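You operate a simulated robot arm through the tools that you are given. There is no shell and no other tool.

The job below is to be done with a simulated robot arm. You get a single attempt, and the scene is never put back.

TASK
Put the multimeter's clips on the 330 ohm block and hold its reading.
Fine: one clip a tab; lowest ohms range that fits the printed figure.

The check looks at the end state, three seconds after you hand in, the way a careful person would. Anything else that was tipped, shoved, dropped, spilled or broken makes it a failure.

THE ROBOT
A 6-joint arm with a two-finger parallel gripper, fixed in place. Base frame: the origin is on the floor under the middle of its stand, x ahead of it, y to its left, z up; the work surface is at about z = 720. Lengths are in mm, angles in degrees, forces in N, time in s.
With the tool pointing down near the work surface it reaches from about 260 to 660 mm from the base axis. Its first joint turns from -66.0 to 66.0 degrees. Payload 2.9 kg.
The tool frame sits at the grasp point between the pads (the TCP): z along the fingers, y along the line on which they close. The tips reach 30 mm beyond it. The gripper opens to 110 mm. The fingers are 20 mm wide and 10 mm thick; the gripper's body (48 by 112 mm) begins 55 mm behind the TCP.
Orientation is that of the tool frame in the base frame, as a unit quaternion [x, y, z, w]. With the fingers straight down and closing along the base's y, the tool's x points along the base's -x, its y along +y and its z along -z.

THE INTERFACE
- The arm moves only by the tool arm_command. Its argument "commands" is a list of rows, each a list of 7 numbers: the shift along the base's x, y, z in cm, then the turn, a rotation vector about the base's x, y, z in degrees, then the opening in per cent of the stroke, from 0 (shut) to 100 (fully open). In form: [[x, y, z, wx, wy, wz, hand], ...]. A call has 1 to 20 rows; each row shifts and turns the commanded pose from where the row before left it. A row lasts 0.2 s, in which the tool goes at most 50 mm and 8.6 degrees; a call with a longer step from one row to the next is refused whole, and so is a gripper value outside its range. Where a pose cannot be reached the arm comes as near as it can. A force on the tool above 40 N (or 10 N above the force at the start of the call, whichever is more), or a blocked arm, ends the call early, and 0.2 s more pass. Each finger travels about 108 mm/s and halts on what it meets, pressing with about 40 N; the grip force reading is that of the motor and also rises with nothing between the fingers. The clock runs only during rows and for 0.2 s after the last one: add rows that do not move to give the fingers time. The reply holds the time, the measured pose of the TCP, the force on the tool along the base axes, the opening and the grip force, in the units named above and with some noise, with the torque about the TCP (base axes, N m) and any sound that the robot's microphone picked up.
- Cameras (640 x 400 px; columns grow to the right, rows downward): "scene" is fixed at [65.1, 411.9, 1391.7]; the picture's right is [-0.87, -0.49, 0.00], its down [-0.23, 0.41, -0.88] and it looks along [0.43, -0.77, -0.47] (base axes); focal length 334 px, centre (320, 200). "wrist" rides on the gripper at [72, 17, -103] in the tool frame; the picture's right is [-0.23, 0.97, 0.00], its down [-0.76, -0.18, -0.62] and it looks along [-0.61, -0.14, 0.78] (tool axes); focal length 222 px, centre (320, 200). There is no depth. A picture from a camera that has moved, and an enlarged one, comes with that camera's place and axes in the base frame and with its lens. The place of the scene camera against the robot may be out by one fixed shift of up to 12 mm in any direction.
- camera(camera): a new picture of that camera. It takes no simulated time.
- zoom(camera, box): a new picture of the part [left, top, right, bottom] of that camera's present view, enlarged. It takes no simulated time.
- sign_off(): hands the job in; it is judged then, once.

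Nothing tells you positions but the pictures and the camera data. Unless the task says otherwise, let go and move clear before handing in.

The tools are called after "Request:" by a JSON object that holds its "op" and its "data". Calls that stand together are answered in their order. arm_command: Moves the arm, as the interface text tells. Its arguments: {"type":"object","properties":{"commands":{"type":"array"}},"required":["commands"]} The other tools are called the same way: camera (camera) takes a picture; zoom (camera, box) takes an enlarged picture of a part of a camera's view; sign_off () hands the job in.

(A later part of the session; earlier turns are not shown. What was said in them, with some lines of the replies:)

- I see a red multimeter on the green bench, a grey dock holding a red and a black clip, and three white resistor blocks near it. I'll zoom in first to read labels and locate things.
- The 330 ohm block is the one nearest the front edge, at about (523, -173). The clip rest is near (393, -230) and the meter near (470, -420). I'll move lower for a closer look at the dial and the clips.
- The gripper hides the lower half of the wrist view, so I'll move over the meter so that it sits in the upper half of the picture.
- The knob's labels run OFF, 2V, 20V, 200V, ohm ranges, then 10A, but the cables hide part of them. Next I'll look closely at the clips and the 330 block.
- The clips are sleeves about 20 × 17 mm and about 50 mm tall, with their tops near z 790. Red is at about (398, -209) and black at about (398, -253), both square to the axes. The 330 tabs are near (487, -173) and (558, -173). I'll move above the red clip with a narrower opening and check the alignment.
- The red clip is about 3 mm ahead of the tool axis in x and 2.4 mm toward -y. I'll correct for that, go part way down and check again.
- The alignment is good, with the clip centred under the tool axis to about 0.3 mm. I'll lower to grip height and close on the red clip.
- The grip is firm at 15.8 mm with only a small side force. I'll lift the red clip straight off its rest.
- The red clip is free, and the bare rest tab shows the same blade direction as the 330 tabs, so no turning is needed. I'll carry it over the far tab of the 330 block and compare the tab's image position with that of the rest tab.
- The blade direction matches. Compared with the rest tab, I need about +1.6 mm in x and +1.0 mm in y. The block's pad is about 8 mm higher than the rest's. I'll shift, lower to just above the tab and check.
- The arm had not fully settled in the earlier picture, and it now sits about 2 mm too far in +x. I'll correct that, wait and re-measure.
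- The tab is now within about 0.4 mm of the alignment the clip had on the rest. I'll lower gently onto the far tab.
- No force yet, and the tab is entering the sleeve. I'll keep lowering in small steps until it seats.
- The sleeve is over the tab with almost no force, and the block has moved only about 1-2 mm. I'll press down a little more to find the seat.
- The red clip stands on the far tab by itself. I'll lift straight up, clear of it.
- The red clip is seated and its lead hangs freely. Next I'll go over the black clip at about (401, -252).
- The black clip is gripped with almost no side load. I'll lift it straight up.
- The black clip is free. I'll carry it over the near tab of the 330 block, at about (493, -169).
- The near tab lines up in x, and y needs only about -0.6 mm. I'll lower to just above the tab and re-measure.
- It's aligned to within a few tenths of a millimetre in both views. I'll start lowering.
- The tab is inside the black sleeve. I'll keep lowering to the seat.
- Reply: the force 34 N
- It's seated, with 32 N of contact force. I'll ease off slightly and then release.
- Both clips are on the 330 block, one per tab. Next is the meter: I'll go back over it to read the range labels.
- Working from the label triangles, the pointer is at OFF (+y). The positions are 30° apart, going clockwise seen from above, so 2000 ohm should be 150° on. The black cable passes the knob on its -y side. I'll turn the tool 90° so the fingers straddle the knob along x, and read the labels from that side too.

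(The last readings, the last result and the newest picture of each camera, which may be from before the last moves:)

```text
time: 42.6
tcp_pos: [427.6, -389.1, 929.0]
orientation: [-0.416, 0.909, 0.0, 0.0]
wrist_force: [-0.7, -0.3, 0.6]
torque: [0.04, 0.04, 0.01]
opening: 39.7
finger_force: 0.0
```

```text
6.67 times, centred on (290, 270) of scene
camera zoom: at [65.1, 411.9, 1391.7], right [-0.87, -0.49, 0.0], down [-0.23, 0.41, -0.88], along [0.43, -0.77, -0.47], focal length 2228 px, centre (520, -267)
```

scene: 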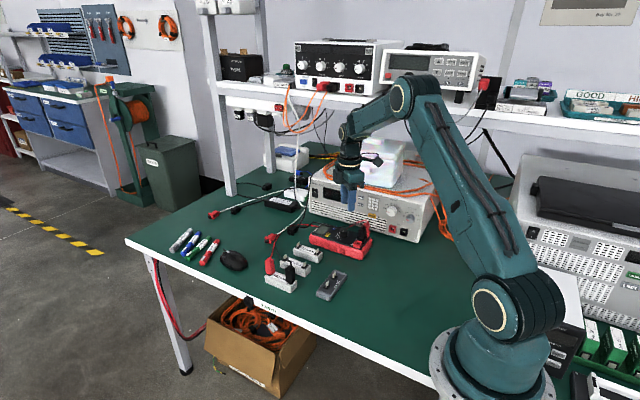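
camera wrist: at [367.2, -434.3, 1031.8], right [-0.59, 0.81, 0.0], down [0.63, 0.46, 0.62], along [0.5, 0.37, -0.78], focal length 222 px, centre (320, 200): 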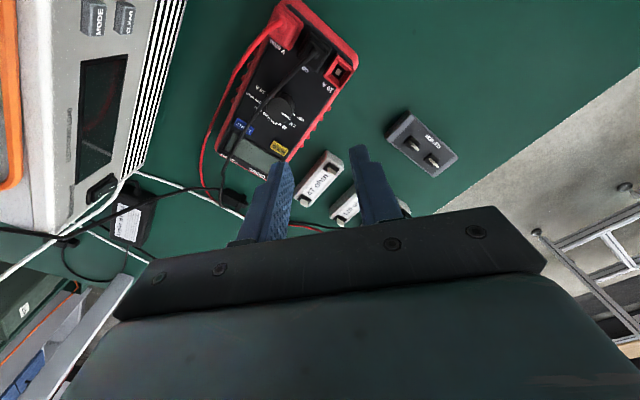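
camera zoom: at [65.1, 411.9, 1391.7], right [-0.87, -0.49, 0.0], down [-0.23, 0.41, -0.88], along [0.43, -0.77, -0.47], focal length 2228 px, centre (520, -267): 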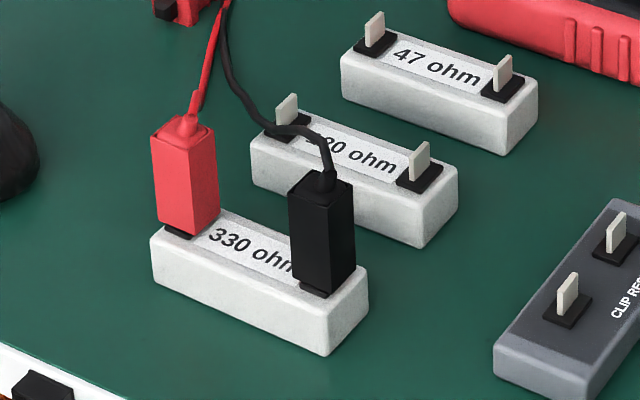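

Request:
{"op": "zoom", "data": {"camera": "wrist", "box": [258, 98, 288, 122]}}

Request:
{"op": "zoom", "data": {"camera": "wrist", "box": [250, 86, 280, 110]}}

```text
16.00 times, centred on (273, 110) of wrist
camera zoom: at [367.2, -434.3, 1031.8], right [-0.59, 0.81, 0.0], down [0.63, 0.46, 0.62], along [0.5, 0.37, -0.78], focal length 3554 px, centre (1072, 1640)
```

zoom: 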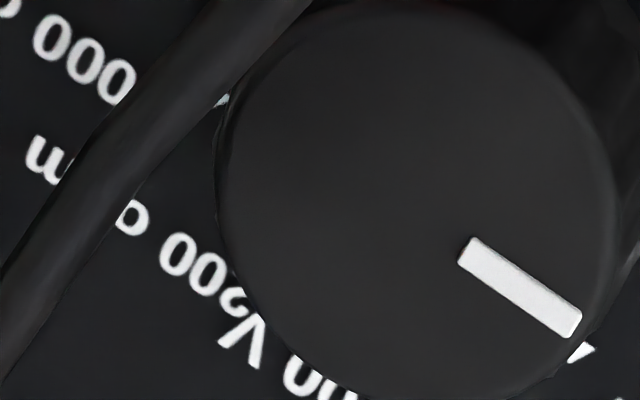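

```text
16.00 times, centred on (265, 98) of wrist
camera zoom: at [367.2, -434.3, 1031.8], right [-0.59, 0.81, 0.0], down [0.63, 0.46, 0.62], along [0.5, 0.37, -0.78], focal length 3554 px, centre (1200, 1832)
```

zoom: 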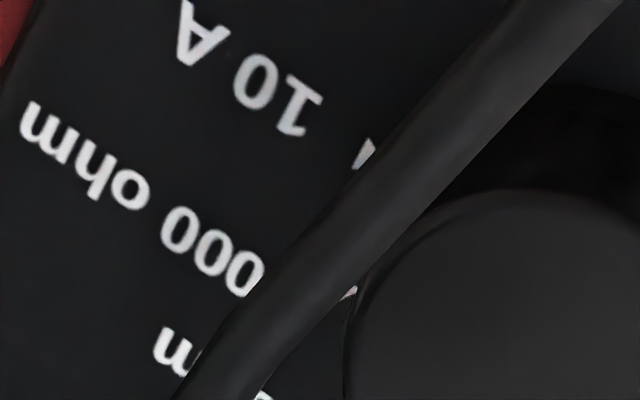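

The labels read 200 ohm then 2000 ohm, so 330 ohm needs the 2000 ohm position, 150° from OFF. I'll finish the 90° turn and move above the knob.

Request:
{"op": "arm_command", "data": {"commands": [[0.5, -0.77, -0.6, 0, 0, 8.16, 36], [0.5, -0.77, -0.6, 0, 0, 8.16, 36], [0.5, -0.77, -0.6, 0, 0, 8.16, 36], [0.5, -0.77, -0.6, 0, 0, 8.16, 36], [0.5, -0.77, -0.6, 0, 0, 8.16, 36], [0, 0, 0, 0, 0, 0, 36], [0, 0, 0, 0, 0, 0, 36], [0, 0, 0, 0, 0, 0, 36]]}}

Request:
{"op": "camera", "data": {"camera": "wrist"}}

Request:
{"op": "zoom", "data": {"camera": "wrist", "box": [270, 80, 370, 180]}}

Request:
{"op": "zoom", "data": {"camera": "scene", "box": [280, 140, 400, 260]}}

```text
time: 44.4
tcp_pos: [454.3, -428.9, 898.1]
orientation: [-0.707, 0.707, 0.0, 0.0]
wrist_force: [-0.5, 0.3, -0.1]
torque: [-0.02, 0.01, 0.0]
opening: 39.6
finger_force: 0.2
```

```text
taken
camera wrist: at [435.9, -503.1, 1000.9], right [-0.97, 0.23, 0.0], down [0.18, 0.76, 0.62], along [0.14, 0.61, -0.78], focal length 222 px, centre (320, 200)
```

wrist: 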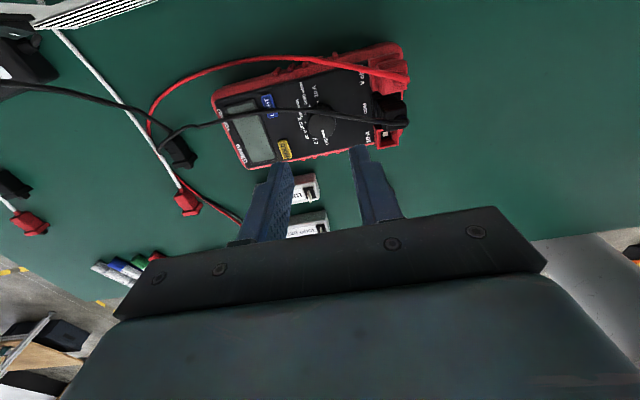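

```text
4.00 times, centred on (320, 130) of wrist
camera zoom: at [435.9, -503.1, 1000.9], right [-0.97, 0.23, 0.0], down [0.18, 0.76, 0.62], along [0.14, 0.61, -0.78], focal length 888 px, centre (320, 480)
```

zoom: 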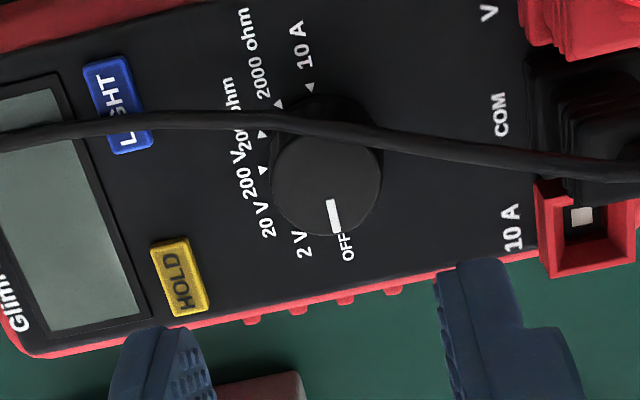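

```text
3.33 times, centred on (340, 200) of scene
camera zoom: at [65.2, 411.9, 1391.7], right [-0.87, -0.49, 0.0], down [-0.23, 0.41, -0.88], along [0.43, -0.77, -0.47], focal length 1114 px, centre (253, 200)
```

zoom: 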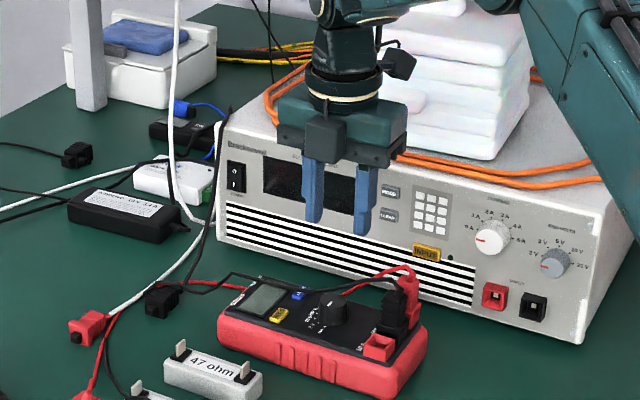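

The labels are clear from here: OFF, 2 V, 20 V, 200 V, 200 ohm, 2000 ohm, 10 A. The knob axis is near (452, -427) with its top at about z 785. The cable crosses about 14 mm to its -y side, tilted about 16° from x. I'll turn the fingers parallel to the cable and lower to just above it.

Request:
{"op": "arm_command", "data": {"commands": [[-0.04, 0.2, -1.0, 0, 0, -8, 33], [0, 0.18, -1.5, 0, 0, -8, 33], [0, 0, -1.5, 0, 0, 0, 33], [0, 0, -1.5, 0, 0, 0, 33], [0, 0, 0, 0, 0, 0, 33], [0, 0, 0, 0, 0, 0, 33], [0, 0, 0, 0, 0, 0, 33]]}}

Request:
{"op": "camera", "data": {"camera": "wrist"}}

Request:
{"op": "zoom", "data": {"camera": "wrist", "box": [260, 90, 380, 210]}}

Request:
{"op": "zoom", "data": {"camera": "scene", "box": [310, 190, 380, 260]}}

```text
time: 46.0
tcp_pos: [452.3, -423.3, 844.0]
orientation: [-0.602, 0.798, 0.0, 0.0]
wrist_force: [-0.6, -0.2, -0.4]
torque: [-0.02, -0.02, 0.0]
opening: 36.3
finger_force: 0.0
```

```text
taken
camera wrist: at [415.2, -490.4, 946.4], right [-0.87, 0.49, 0.0], down [0.38, 0.68, 0.62], along [0.3, 0.54, -0.78], focal length 222 px, centre (320, 200)
```

wrist: 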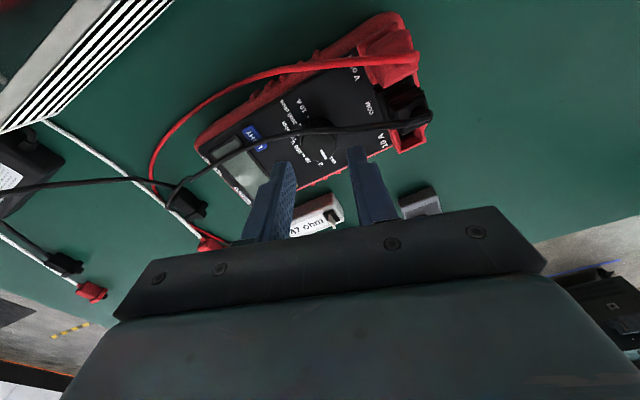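

```text
3.33 times, centred on (320, 150) of wrist
camera zoom: at [415.2, -490.4, 946.4], right [-0.87, 0.49, 0.0], down [0.38, 0.68, 0.62], along [0.3, 0.54, -0.78], focal length 740 px, centre (320, 367)
```

zoom: 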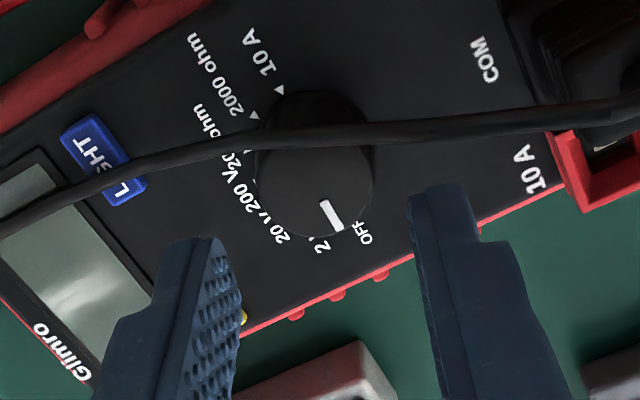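

```text
5.71 times, centred on (345, 225) of scene
camera zoom: at [65.1, 411.9, 1391.7], right [-0.87, -0.49, 0.0], down [-0.23, 0.41, -0.88], along [0.43, -0.77, -0.47], focal length 1910 px, centre (177, 57)
```

zoom: 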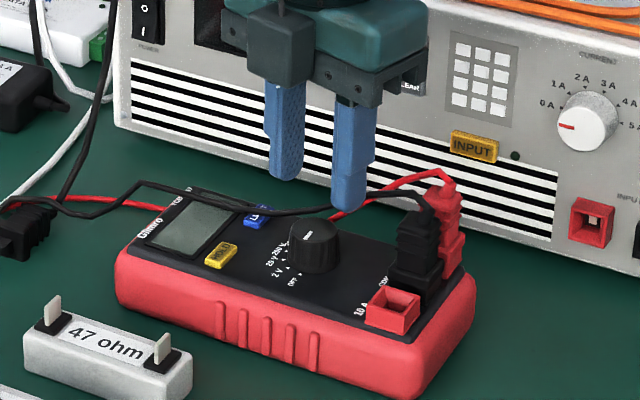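

The fingers are nearly centred on the knob. I'll make a small correction, turn another 4° and go down until the tips are beside the knob top.

Request:
{"op": "arm_command", "data": {"commands": [[0.05, -0.1, 0, 0, 0, -4, 32], [0, 0, -1.0, 0, 0, 0, 32], [0, 0, -1.0, 0, 0, 0, 32], [0, 0, -0.8, 0, 0, 0, 32], [0, 0, 0, 0, 0, 0, 32], [0, 0, 0, 0, 0, 0, 32], [0, 0, 0, 0, 0, 0, 32]]}}

Request:
{"op": "zoom", "data": {"camera": "wrist", "box": [240, 90, 400, 250]}}

Request:
{"op": "zoom", "data": {"camera": "scene", "box": [320, 200, 380, 260]}}

```text
time: 47.6
tcp_pos: [452.7, -425.7, 814.7]
orientation: [-0.573, 0.819, 0.0, 0.0]
wrist_force: [0.3, -0.2, -0.3]
torque: [0.02, 0.02, 0.04]
opening: 35.2
finger_force: 0.0
```

```text
2.50 times, centred on (320, 170) of wrist
camera zoom: at [411.7, -489.3, 918.1], right [-0.84, 0.55, 0.0], down [0.43, 0.65, 0.62], along [0.34, 0.52, -0.78], focal length 555 px, centre (320, 275)
```

zoom: 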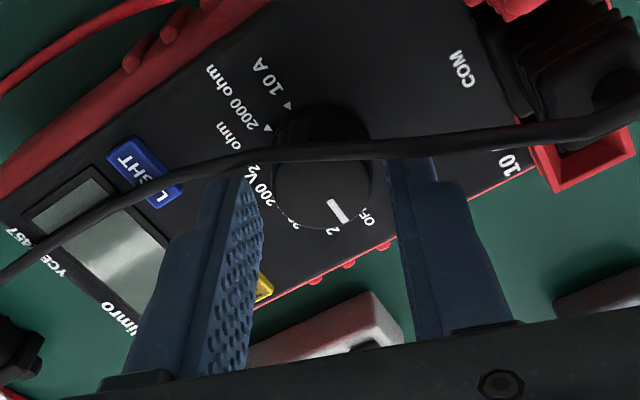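

```text
6.67 times, centred on (350, 230) of scene
camera zoom: at [65.1, 411.9, 1391.7], right [-0.87, -0.49, 0.0], down [-0.23, 0.41, -0.88], along [0.43, -0.77, -0.47], focal length 2228 px, centre (120, 0)
```

zoom: 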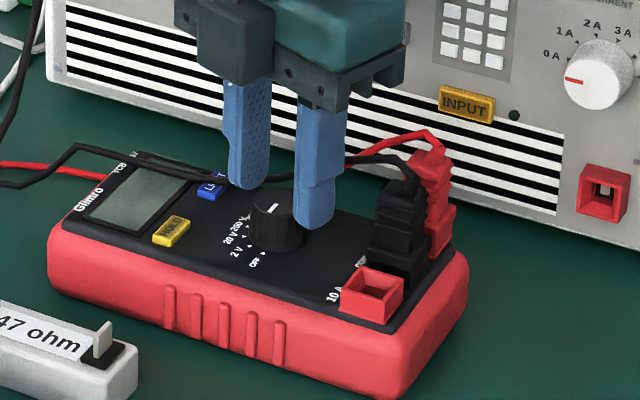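

Request:
{"op": "arm_command", "data": {"commands": [[-0.03, 0.02, -0.6, 0, 0, 0, 32], [0, 0, -0.5, 0, 0, 0, 32], [0, 0, -0.4, 0, 0, 0, 32], [0, 0, 0, 0, 0, 0, 32], [0, 0, 0, 0, 0, 0, 32]]}}

Request:
{"op": "zoom", "data": {"camera": "wrist", "box": [240, 90, 400, 250]}}

Request:
{"op": "zoom", "data": {"camera": "scene", "box": [320, 200, 380, 260]}}

```text
time: 48.8
tcp_pos: [452.9, -425.8, 800.4]
orientation: [-0.574, 0.819, 0.0, 0.001]
wrist_force: [0.0, 0.4, -0.6]
torque: [0.01, 0.0, -0.01]
opening: 35.1
finger_force: 0.1
```

```text
2.50 times, centred on (320, 170) of wrist
camera zoom: at [411.5, -489.2, 903.4], right [-0.84, 0.55, 0.0], down [0.43, 0.65, 0.62], along [0.34, 0.52, -0.78], focal length 555 px, centre (320, 275)
```

zoom: 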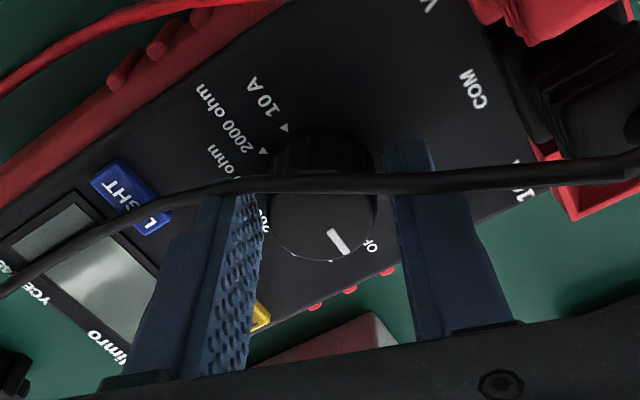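

```text
6.67 times, centred on (350, 230) of scene
camera zoom: at [65.1, 411.9, 1391.7], right [-0.87, -0.49, 0.0], down [-0.23, 0.41, -0.88], along [0.43, -0.77, -0.47], focal length 2228 px, centre (120, 0)
```

zoom: 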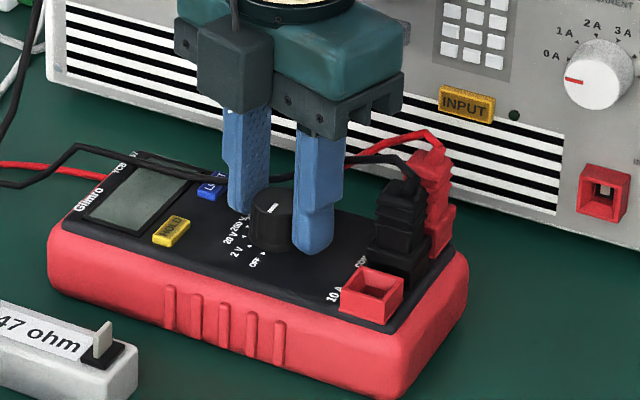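

The fingers sit on both sides of the knob with the cable undisturbed behind them. I'll close on the knob.

Request:
{"op": "arm_command", "data": {"commands": [[-0.05, 0, 0, 0, 0, 0, 29], [0, 0, 0, 0, 0, 0, 26], [0, 0, 0, 0, 0, 0, 23], [0, 0, 0, 0, 0, 0, 20], [0, 0, 0, 0, 0, 0, 20]]}}

Request:
{"op": "zoom", "data": {"camera": "scene", "box": [320, 200, 380, 260]}}

Request:
{"op": "zoom", "data": {"camera": "wrist", "box": [240, 90, 400, 250]}}

```text
time: 50.0
tcp_pos: [453.8, -425.3, 801.2]
orientation: [-0.573, 0.819, 0.0, 0.001]
wrist_force: [4.6, -1.5, 0.0]
torque: [-0.12, -0.18, 0.0]
opening: 27.7
finger_force: 40.1
```

```text
6.67 times, centred on (350, 230) of scene
camera zoom: at [65.3, 411.8, 1391.7], right [-0.87, -0.49, 0.0], down [-0.23, 0.41, -0.88], along [0.43, -0.77, -0.47], focal length 2228 px, centre (120, 0)
```

zoom: 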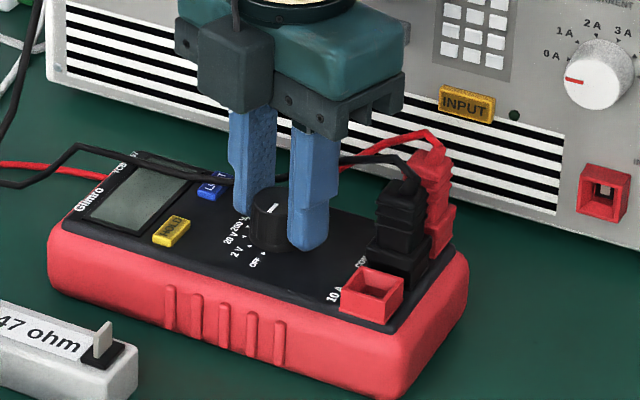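

```text
2.50 times, centred on (320, 170) of wrist
camera zoom: at [411.2, -489.1, 903.6], right [-0.84, 0.55, 0.0], down [0.43, 0.66, 0.62], along [0.34, 0.52, -0.78], focal length 555 px, centre (320, 275)
```

zoom: 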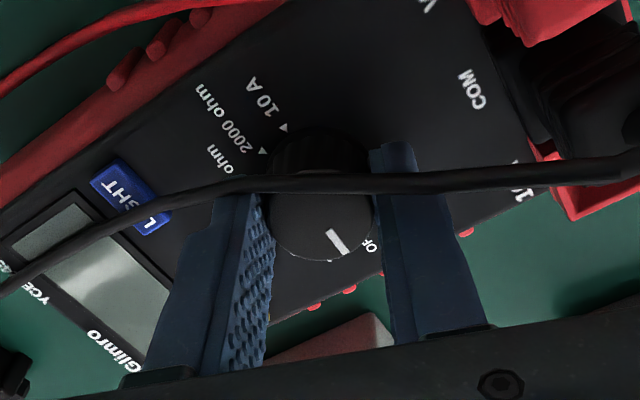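

The knob is gripped at 27.7 mm. I'll turn it clockwise, starting with 30°.

Request:
{"op": "arm_command", "data": {"commands": [[0, 0, 0, 0, 0, -7.5, 20], [0, 0, 0, 0, 0, -7.5, 20], [0, 0, 0, 0, 0, -7.5, 20], [0, 0, 0, 0, 0, -7.5, 20], [0, 0, 0, 0, 0, 0, 20]]}}

Request:
{"op": "zoom", "data": {"camera": "scene", "box": [320, 200, 380, 260]}}

Request:
{"op": "zoom", "data": {"camera": "wrist", "box": [240, 90, 400, 250]}}

```text
time: 51.2
tcp_pos: [452.0, -424.9, 800.4]
orientation: [-0.34, 0.94, 0.001, -0.001]
wrist_force: [-7.7, 2.4, 4.7]
torque: [0.2, 0.15, 0.03]
opening: 27.7
finger_force: 39.8
```

```text
6.67 times, centred on (350, 230) of scene
camera zoom: at [64.9, 412.0, 1391.7], right [-0.87, -0.49, 0.0], down [-0.23, 0.41, -0.88], along [0.44, -0.77, -0.47], focal length 2228 px, centre (120, 0)
```

zoom: 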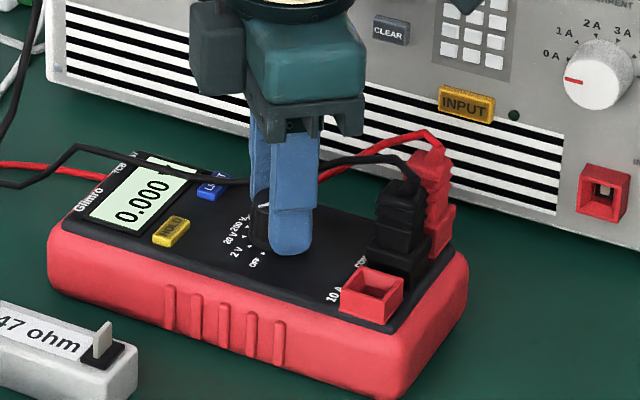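

```text
2.50 times, centred on (320, 170) of wrist
camera zoom: at [385.5, -460.3, 903.7], right [-0.45, 0.89, 0.0], down [0.7, 0.35, 0.62], along [0.56, 0.28, -0.78], focal length 555 px, centre (320, 275)
```

zoom: 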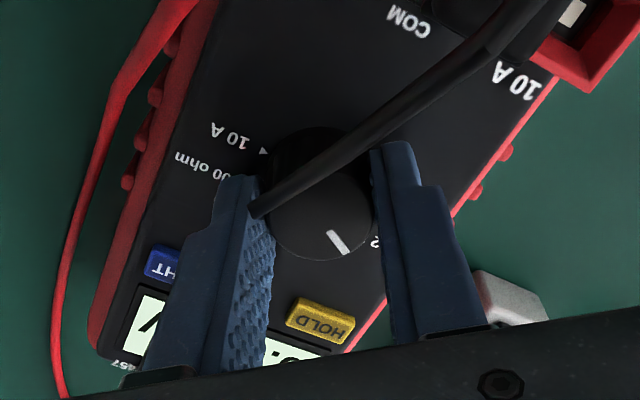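

The meter woke up and shows 0.000 on the 2 V range. The knob turns easily with small forces, so I'll continue with another 60°.

Request:
{"op": "arm_command", "data": {"commands": [[-0.04, 0, 0, 0, 0, -7.5, 20], [0, 0, 0, 0, 0, -7.5, 20], [0, 0, 0, 0, 0, -7.5, 20], [0, 0, 0, 0, 0, -7.5, 20], [0, 0, 0, 0, 0, -7.5, 20], [0, 0, 0, 0, 0, -7.5, 20], [0, 0, 0, 0, 0, -7.5, 20], [0, 0, 0, 0, 0, -7.5, 20], [0, 0, 0, 0, 0, 0, 20]]}}

Request:
{"op": "zoom", "data": {"camera": "scene", "box": [320, 200, 380, 260]}}

Request:
{"op": "zoom", "data": {"camera": "wrist", "box": [240, 90, 400, 250]}}

```text
time: 53.2
tcp_pos: [452.1, -424.6, 800.6]
orientation: [0.176, 0.984, 0.0, 0.0]
wrist_force: [-7.8, -0.6, 4.6]
torque: [-0.05, 0.22, -0.03]
opening: 27.9
finger_force: 39.8
```

```text
6.67 times, centred on (350, 230) of scene
camera zoom: at [64.9, 411.9, 1391.7], right [-0.87, -0.49, 0.0], down [-0.23, 0.41, -0.88], along [0.44, -0.77, -0.47], focal length 2228 px, centre (120, 0)
```

zoom: 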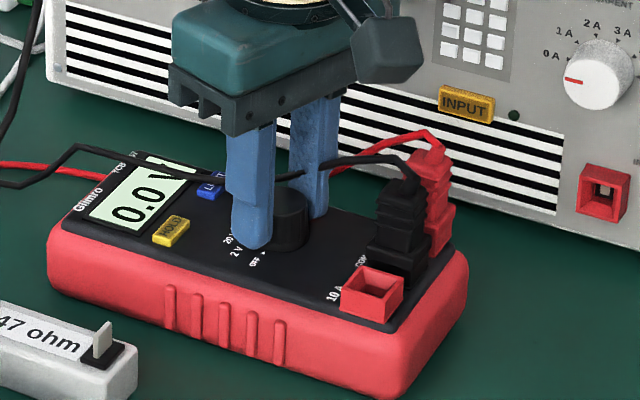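

```text
2.50 times, centred on (320, 170) of wrist
camera zoom: at [389.8, -385.8, 903.6], right [0.55, 0.84, 0.0], down [0.65, -0.43, 0.62], along [0.52, -0.34, -0.78], focal length 555 px, centre (320, 275)
```

zoom: 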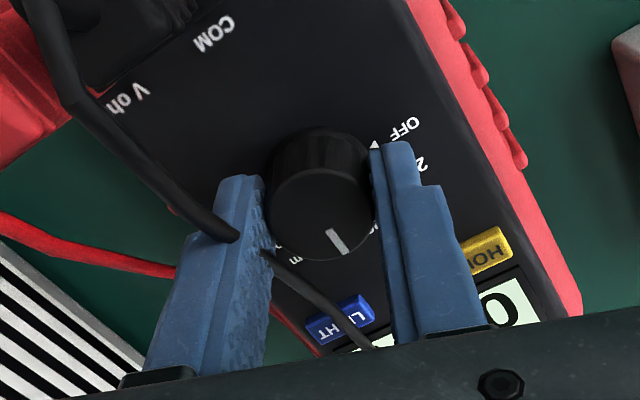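

The display shows the 200 V range, which matches a 90° turn, and the cable offers no resistance. Another 60° should reach 2000 ohm.

Request:
{"op": "arm_command", "data": {"commands": [[0, 0, 0, 0, 0, -7.5, 20], [0, 0, 0, 0, 0, -7.5, 20], [0, 0, 0, 0, 0, -7.5, 20], [0, 0, 0, 0, 0, -7.5, 20], [0, 0, 0, 0, 0, -7.5, 20], [0, 0, 0, 0, 0, -7.5, 20], [0, 0, 0, 0, 0, -7.5, 20], [0, 0, 0, 0, 0, -7.5, 20], [0, 0, 0, 0, 0, 0, 20], [0, 0, 0, 0, 0, 0, 20]]}}

Request:
{"op": "zoom", "data": {"camera": "scene", "box": [320, 200, 380, 260]}}

Request:
{"op": "zoom", "data": {"camera": "wrist", "box": [240, 90, 400, 250]}}

```text
time: 55.4
tcp_pos: [453.7, -424.0, 800.2]
orientation: [0.644, 0.765, 0.0, 0.0]
wrist_force: [-0.2, 0.4, 0.2]
torque: [0.01, 0.06, -0.02]
opening: 27.8
finger_force: 39.8
```

```text
6.67 times, centred on (350, 230) of scene
camera zoom: at [65.2, 411.8, 1391.7], right [-0.87, -0.49, 0.0], down [-0.23, 0.41, -0.88], along [0.43, -0.77, -0.47], focal length 2228 px, centre (120, 0)
```

zoom: 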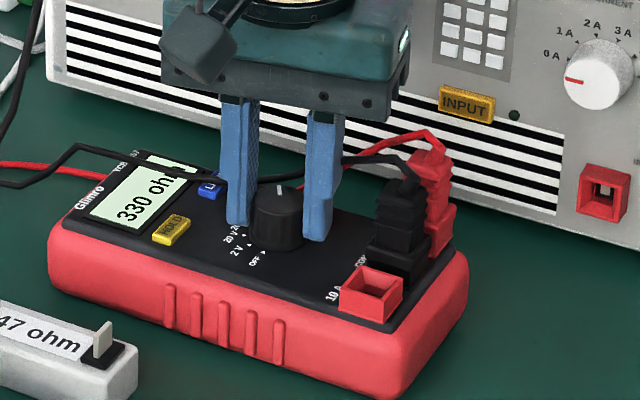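

```text
2.50 times, centred on (320, 170) of wrist
camera zoom: at [456.4, -351.9, 904.1], right [1.0, -0.06, 0.0], down [-0.04, -0.78, 0.62], along [-0.04, -0.62, -0.78], focal length 555 px, centre (320, 275)
```

zoom: 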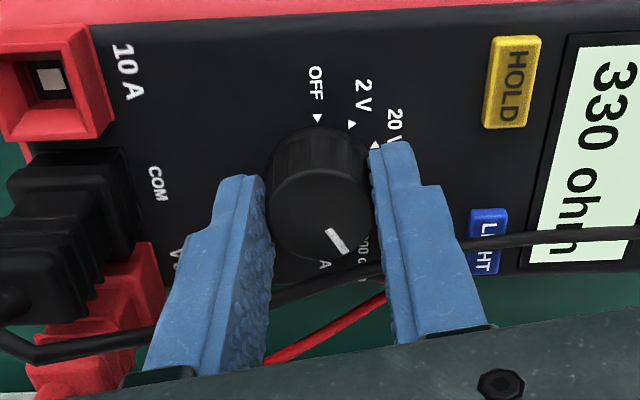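

The display reads 330 ohm on the 2000 ohm range. I'll release the knob and lift clear.

Request:
{"op": "arm_command", "data": {"commands": [[0, 0, 0, 0, 0, 0, 26], [0, 0, 0, 0, 0, 0, 30], [0, 0, 0, 0, 0, 0, 33], [0, 0, 0, 0, 0, 0, 33], [0, 0, 1.0, 0, 0, 0, 33], [0, 0, 2.0, 0, 0, 0, 33], [0, 0, 3.0, 0, 0, 0, 33], [0, 0, 3.0, 0, 0, 0, 33], [0, 0, 0, 0, 0, 0, 33]]}}

Request:
{"op": "zoom", "data": {"camera": "scene", "box": [310, 200, 380, 260]}}

Request:
{"op": "zoom", "data": {"camera": "wrist", "box": [260, 60, 400, 180]}}

Request:
{"op": "camera", "data": {"camera": "wrist"}}

```text
time: 57.4
tcp_pos: [451.7, -426.0, 891.7]
orientation: [0.643, 0.766, 0.001, -0.001]
wrist_force: [0.1, -0.4, 0.4]
torque: [0.01, -0.02, -0.01]
opening: 36.1
finger_force: 0.1
```

```text
6.67 times, centred on (345, 230) of scene
camera zoom: at [65.1, 411.9, 1391.7], right [-0.87, -0.49, 0.0], down [-0.23, 0.41, -0.88], along [0.43, -0.77, -0.47], focal length 2228 px, centre (153, 0)
```

zoom: 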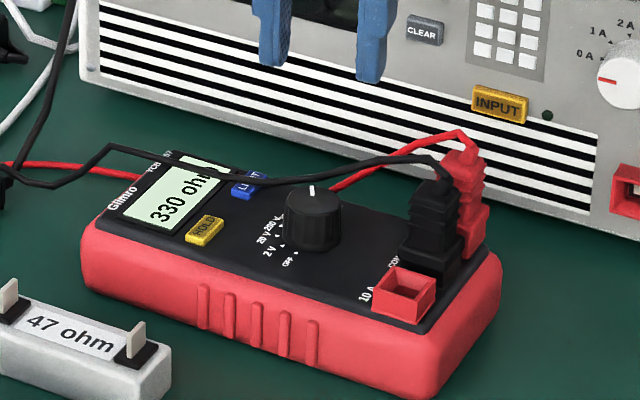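

```text
3.33 times, centred on (330, 120) of wrist
camera zoom: at [455.0, -353.1, 994.6], right [1.0, -0.05, 0.0], down [-0.04, -0.78, 0.62], along [-0.03, -0.62, -0.78], focal length 740 px, centre (287, 467)
```

zoom: 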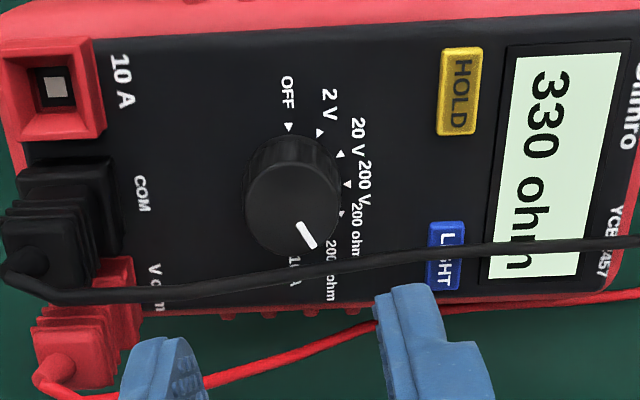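

```text
taken
camera wrist: at [455.0, -353.1, 994.6], right [1.0, -0.05, 0.0], down [-0.04, -0.78, 0.62], along [-0.03, -0.62, -0.78], focal length 222 px, centre (320, 200)
```

wrist: 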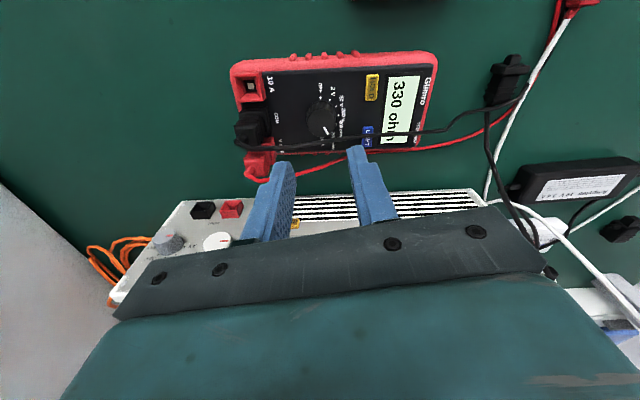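

The dial stays on 2000 ohm and the display reads 330 ohm. The HOLD button is about 50 mm ahead in x and 25 mm in +y. I'll close the fingers and go above it.

Request:
{"op": "arm_command", "data": {"commands": [[1.25, 0.62, 0, 0, 0, 0, 15], [1.25, 0.62, -0.7, 0, 0, 0, 0], [1.25, 0.62, -1.2, 0, 0, 0, 0], [1.23, 0.62, -2.0, 0, 0, 0, 0], [0, 0, 0, 0, 0, 0, 0], [0, 0, 0, 0, 0, 0, 0], [0, 0, 0, 0, 0, 0, 0]]}}

Request:
{"op": "camera", "data": {"camera": "wrist"}}

Request:
{"op": "zoom", "data": {"camera": "wrist", "box": [250, 70, 390, 210]}}

Request:
{"op": "zoom", "data": {"camera": "scene", "box": [310, 190, 370, 250]}}

```text
time: 59.0
tcp_pos: [500.0, -400.3, 851.6]
orientation: [0.643, 0.766, 0.0, -0.001]
wrist_force: [-0.9, -0.3, 0.0]
torque: [-0.03, 0.0, 0.0]
opening: 0.0
finger_force: 37.5
```

```text
taken
camera wrist: at [503.9, -327.6, 954.6], right [1.0, -0.05, 0.0], down [-0.04, -0.78, 0.62], along [-0.03, -0.62, -0.78], focal length 222 px, centre (320, 200)
```

wrist: 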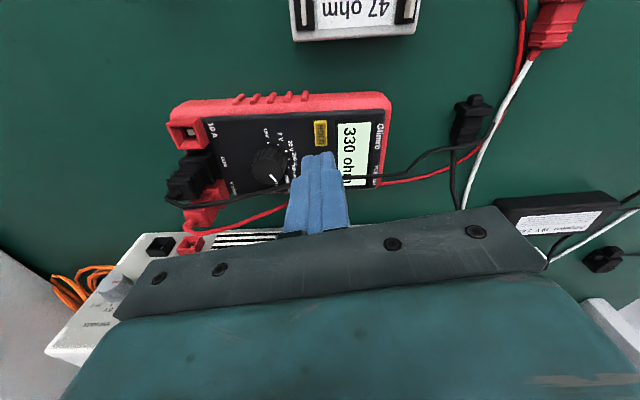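

```text
2.86 times, centred on (320, 140) of wrist
camera zoom: at [503.9, -327.6, 954.6], right [1.0, -0.05, 0.0], down [-0.04, -0.78, 0.62], along [-0.03, -0.62, -0.78], focal length 635 px, centre (320, 371)
```

zoom: 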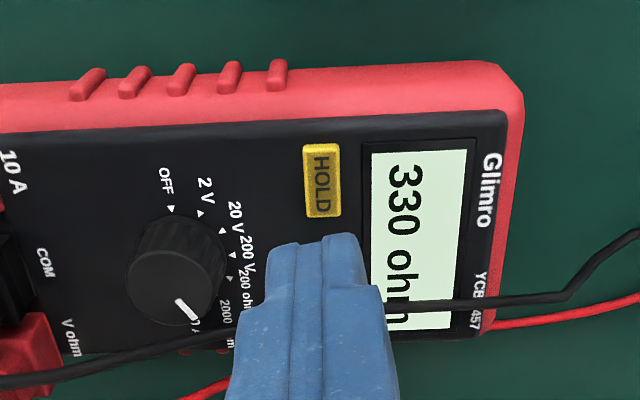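

```text
6.67 times, centred on (340, 220) of scene
camera zoom: at [65.1, 411.9, 1391.7], right [-0.87, -0.49, 0.0], down [-0.23, 0.41, -0.88], along [0.43, -0.77, -0.47], focal length 2228 px, centre (187, 67)
```

zoom: 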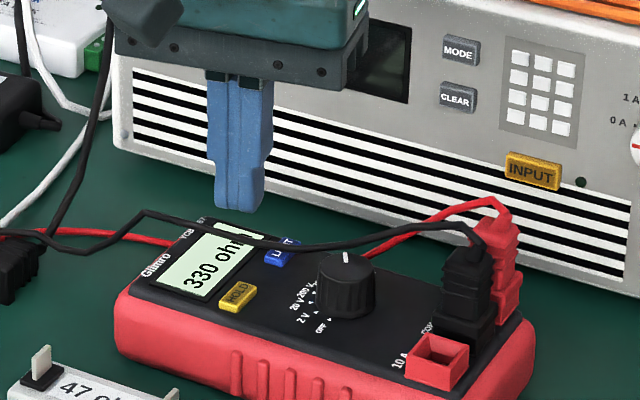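

The fingers are lined up over HOLD to within about 1 mm. I'll lower to just above it.

Request:
{"op": "arm_command", "data": {"commands": [[0.05, -0.1, -1.5, 0, 0, 0, 0], [0, 0, -1.5, 0, 0, 0, 0], [0, 0, -1.2, 0, 0, 0, 0], [0, 0, 0, 0, 0, 0, 0], [0, 0, 0, 0, 0, 0, 0], [0, 0, 0, 0, 0, 0, 0]]}}

Request:
{"op": "zoom", "data": {"camera": "wrist", "box": [250, 70, 390, 210]}}

Request:
{"op": "zoom", "data": {"camera": "scene", "box": [310, 200, 370, 260]}}

```text
time: 60.4
tcp_pos: [502.0, -401.4, 811.0]
orientation: [0.643, 0.766, 0.0, 0.0]
wrist_force: [0.2, 0.5, 0.3]
torque: [0.02, 0.0, 0.0]
opening: 0.3
finger_force: 37.7
```

```text
2.86 times, centred on (320, 140) of wrist
camera zoom: at [505.1, -328.4, 913.5], right [1.0, -0.05, 0.0], down [-0.04, -0.78, 0.62], along [-0.03, -0.62, -0.78], focal length 635 px, centre (320, 371)
```

zoom: 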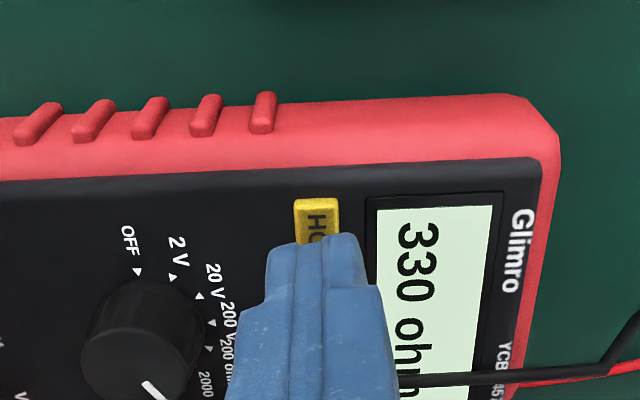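

```text
6.67 times, centred on (340, 230) of scene
camera zoom: at [65.1, 411.9, 1391.7], right [-0.87, -0.49, 0.0], down [-0.23, 0.41, -0.88], along [0.43, -0.77, -0.47], focal length 2228 px, centre (187, 0)
```

zoom: 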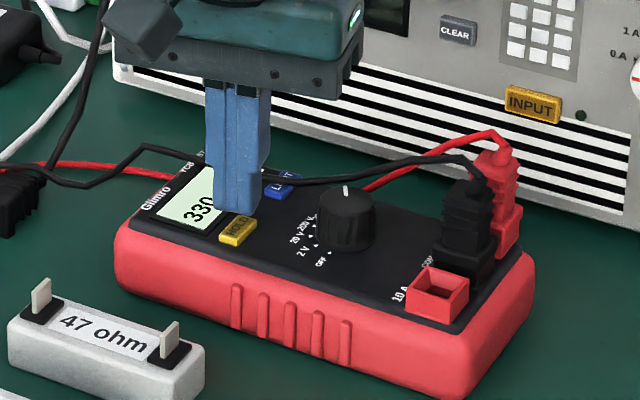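

Request:
{"op": "arm_command", "data": {"commands": [[0, 0, -0.4, 0, 0, 0, 0], [0, 0, -0.3, 0, 0, 0, 0], [0, 0, -0.2, 0, 0, 0, 0], [0, 0, 0, 0, 0, 0, 0]]}}

Request:
{"op": "zoom", "data": {"camera": "scene", "box": [315, 205, 365, 255]}}

Request:
{"op": "zoom", "data": {"camera": "wrist", "box": [280, 100, 370, 190]}}

```text
time: 61.4
tcp_pos: [502.7, -401.9, 801.9]
orientation: [0.643, 0.766, 0.0, 0.0]
wrist_force: [-0.5, 0.1, 0.3]
torque: [-0.02, 0.02, -0.02]
opening: 0.0
finger_force: 37.7
```

```text
8.00 times, centred on (340, 230) of scene
camera zoom: at [65.1, 411.9, 1391.7], right [-0.87, -0.49, 0.0], down [-0.23, 0.41, -0.88], along [0.43, -0.77, -0.47], focal length 2674 px, centre (160, -40)
```

zoom: 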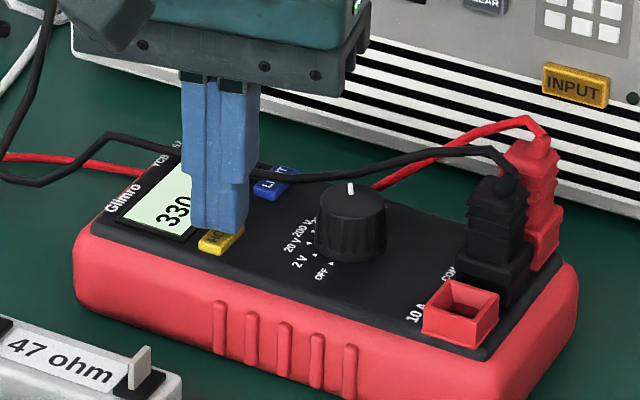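

```text
4.44 times, centred on (325, 145) of wrist
camera zoom: at [505.9, -329.2, 905.2], right [1.0, -0.05, 0.0], down [-0.04, -0.78, 0.62], along [-0.03, -0.62, -0.78], focal length 987 px, centre (298, 444)
```

zoom: 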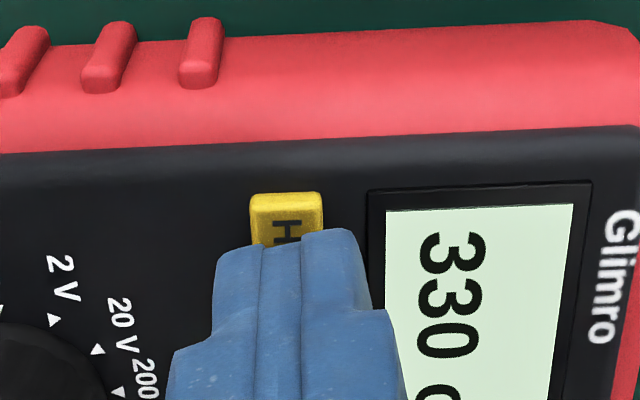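

Request:
{"op": "arm_command", "data": {"commands": [[0, 0, -0.15, 0, 0, 0, 0], [0, 0, -0.15, 0, 0, 0, 0], [0, 0, -0.1, 0, 0, 0, 0], [0, 0, 0, 0, 0, 0, 0]]}}

Request:
{"op": "zoom", "data": {"camera": "wrist", "box": [280, 100, 370, 190]}}

Request:
{"op": "zoom", "data": {"camera": "scene", "box": [315, 205, 365, 255]}}

```text
time: 62.4
tcp_pos: [503.0, -400.6, 799.0]
orientation: [0.643, 0.766, 0.001, 0.0]
wrist_force: [0.7, -0.5, 1.5]
torque: [-0.04, -0.01, -0.01]
opening: 0.1
finger_force: 37.5
heard: click
```

```text
4.44 times, centred on (325, 145) of wrist
camera zoom: at [506.3, -327.7, 901.3], right [1.0, -0.05, 0.0], down [-0.04, -0.78, 0.62], along [-0.03, -0.62, -0.78], focal length 987 px, centre (298, 444)
```

zoom: 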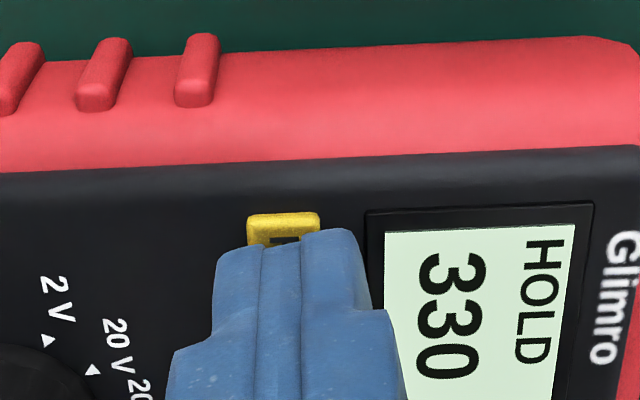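

```text
8.00 times, centred on (340, 230) of scene
camera zoom: at [65.1, 411.9, 1391.7], right [-0.87, -0.49, 0.0], down [-0.23, 0.41, -0.88], along [0.43, -0.77, -0.47], focal length 2674 px, centre (160, -40)
```

zoom: 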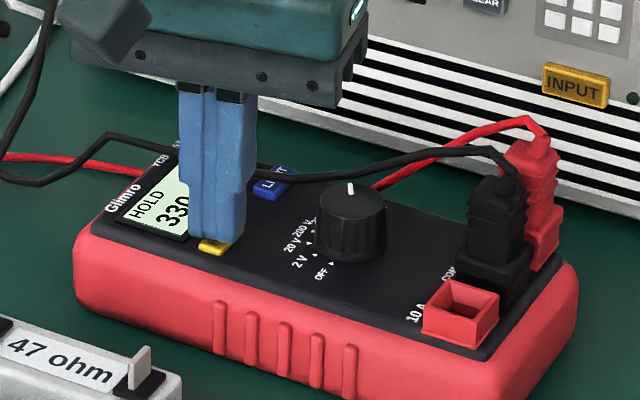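

A click was heard and the display now shows HOLD with 330. I'll lift straight up, without touching the button again.

Request:
{"op": "arm_command", "data": {"commands": [[0, 0, 1.5, 0, 0, 0, 0], [0, 0, 3.0, 0, 0, 0, 0], [0, 0, 4.0, 0, 0, 0, 0], [0, 0, 4.0, 0, 0, 0, 0], [0, 0, 0, 0, 0, 0, 0], [0, 0, 0, 0, 0, 0, 0]]}}

Request:
{"op": "zoom", "data": {"camera": "scene", "box": [310, 200, 380, 260]}}

Request:
{"op": "camera", "data": {"camera": "wrist"}}

Request:
{"op": "camera", "data": {"camera": "scene"}}

Request:
{"op": "zoom", "data": {"camera": "scene", "box": [260, 240, 320, 300]}}

```text
time: 63.8
tcp_pos: [502.8, -402.6, 922.9]
orientation: [0.642, 0.766, 0.0, 0.0]
wrist_force: [0.1, 1.1, -0.8]
torque: [0.0, 0.03, -0.01]
opening: 0.0
finger_force: 37.8
```

```text
6.67 times, centred on (345, 230) of scene
camera zoom: at [65.1, 411.9, 1391.7], right [-0.87, -0.49, 0.0], down [-0.23, 0.41, -0.88], along [0.43, -0.77, -0.47], focal length 2228 px, centre (153, 0)
```

zoom: 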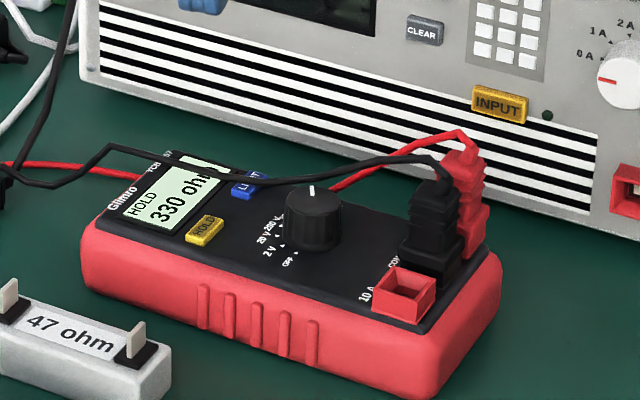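

```text
taken
camera wrist: at [506.9, -329.3, 1025.3], right [1.0, -0.05, 0.0], down [-0.04, -0.78, 0.62], along [-0.03, -0.62, -0.78], focal length 222 px, centre (320, 200)
```

wrist: 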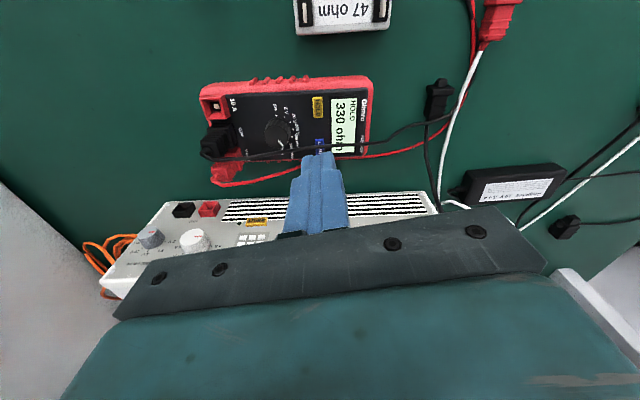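

```text
taken
```

scene: 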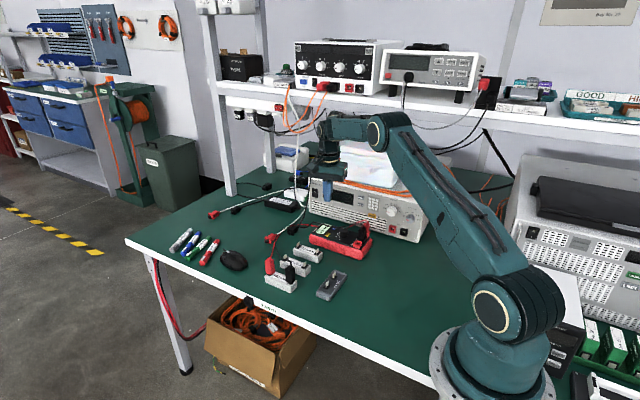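

```text
6.67 times, centred on (290, 270) of scene
camera zoom: at [65.1, 411.9, 1391.7], right [-0.87, -0.49, 0.0], down [-0.23, 0.41, -0.88], along [0.43, -0.77, -0.47], focal length 2228 px, centre (520, -267)
```

zoom: 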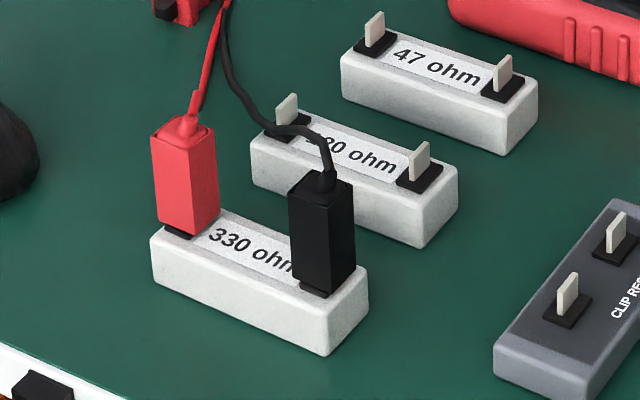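

HOLD and 330 ohm are on the display with the dial at 2000 ohm. Both clips are seated on the 330 block, everything else is where it was, and the gripper is well clear. I'm handing in the job.

Request:
{"op": "sign_off", "data": {}}

```text
The job is handed in.
```

The multimeter is holding a reading of 330 ohm on the 330 ohm block, and I've handed the job in. I don't have the check's result.

- **Clips:** the red clip is on the far tab and the black clip is on the near tab. Both stand on their own.
- **Range:** the dial is at 2000 ohm. The only other ohms range is 200, which is too low for 330.
- **Hold:** I pressed HOLD once and heard the click. After I lifted away, the display still showed HOLD and 330 ohm.
- **Surroundings:** the 330 block shifted by about 1–2 mm while the clips were going on. In the final pictures nothing else looked moved or tipped, and the arm was clear of the bench items.
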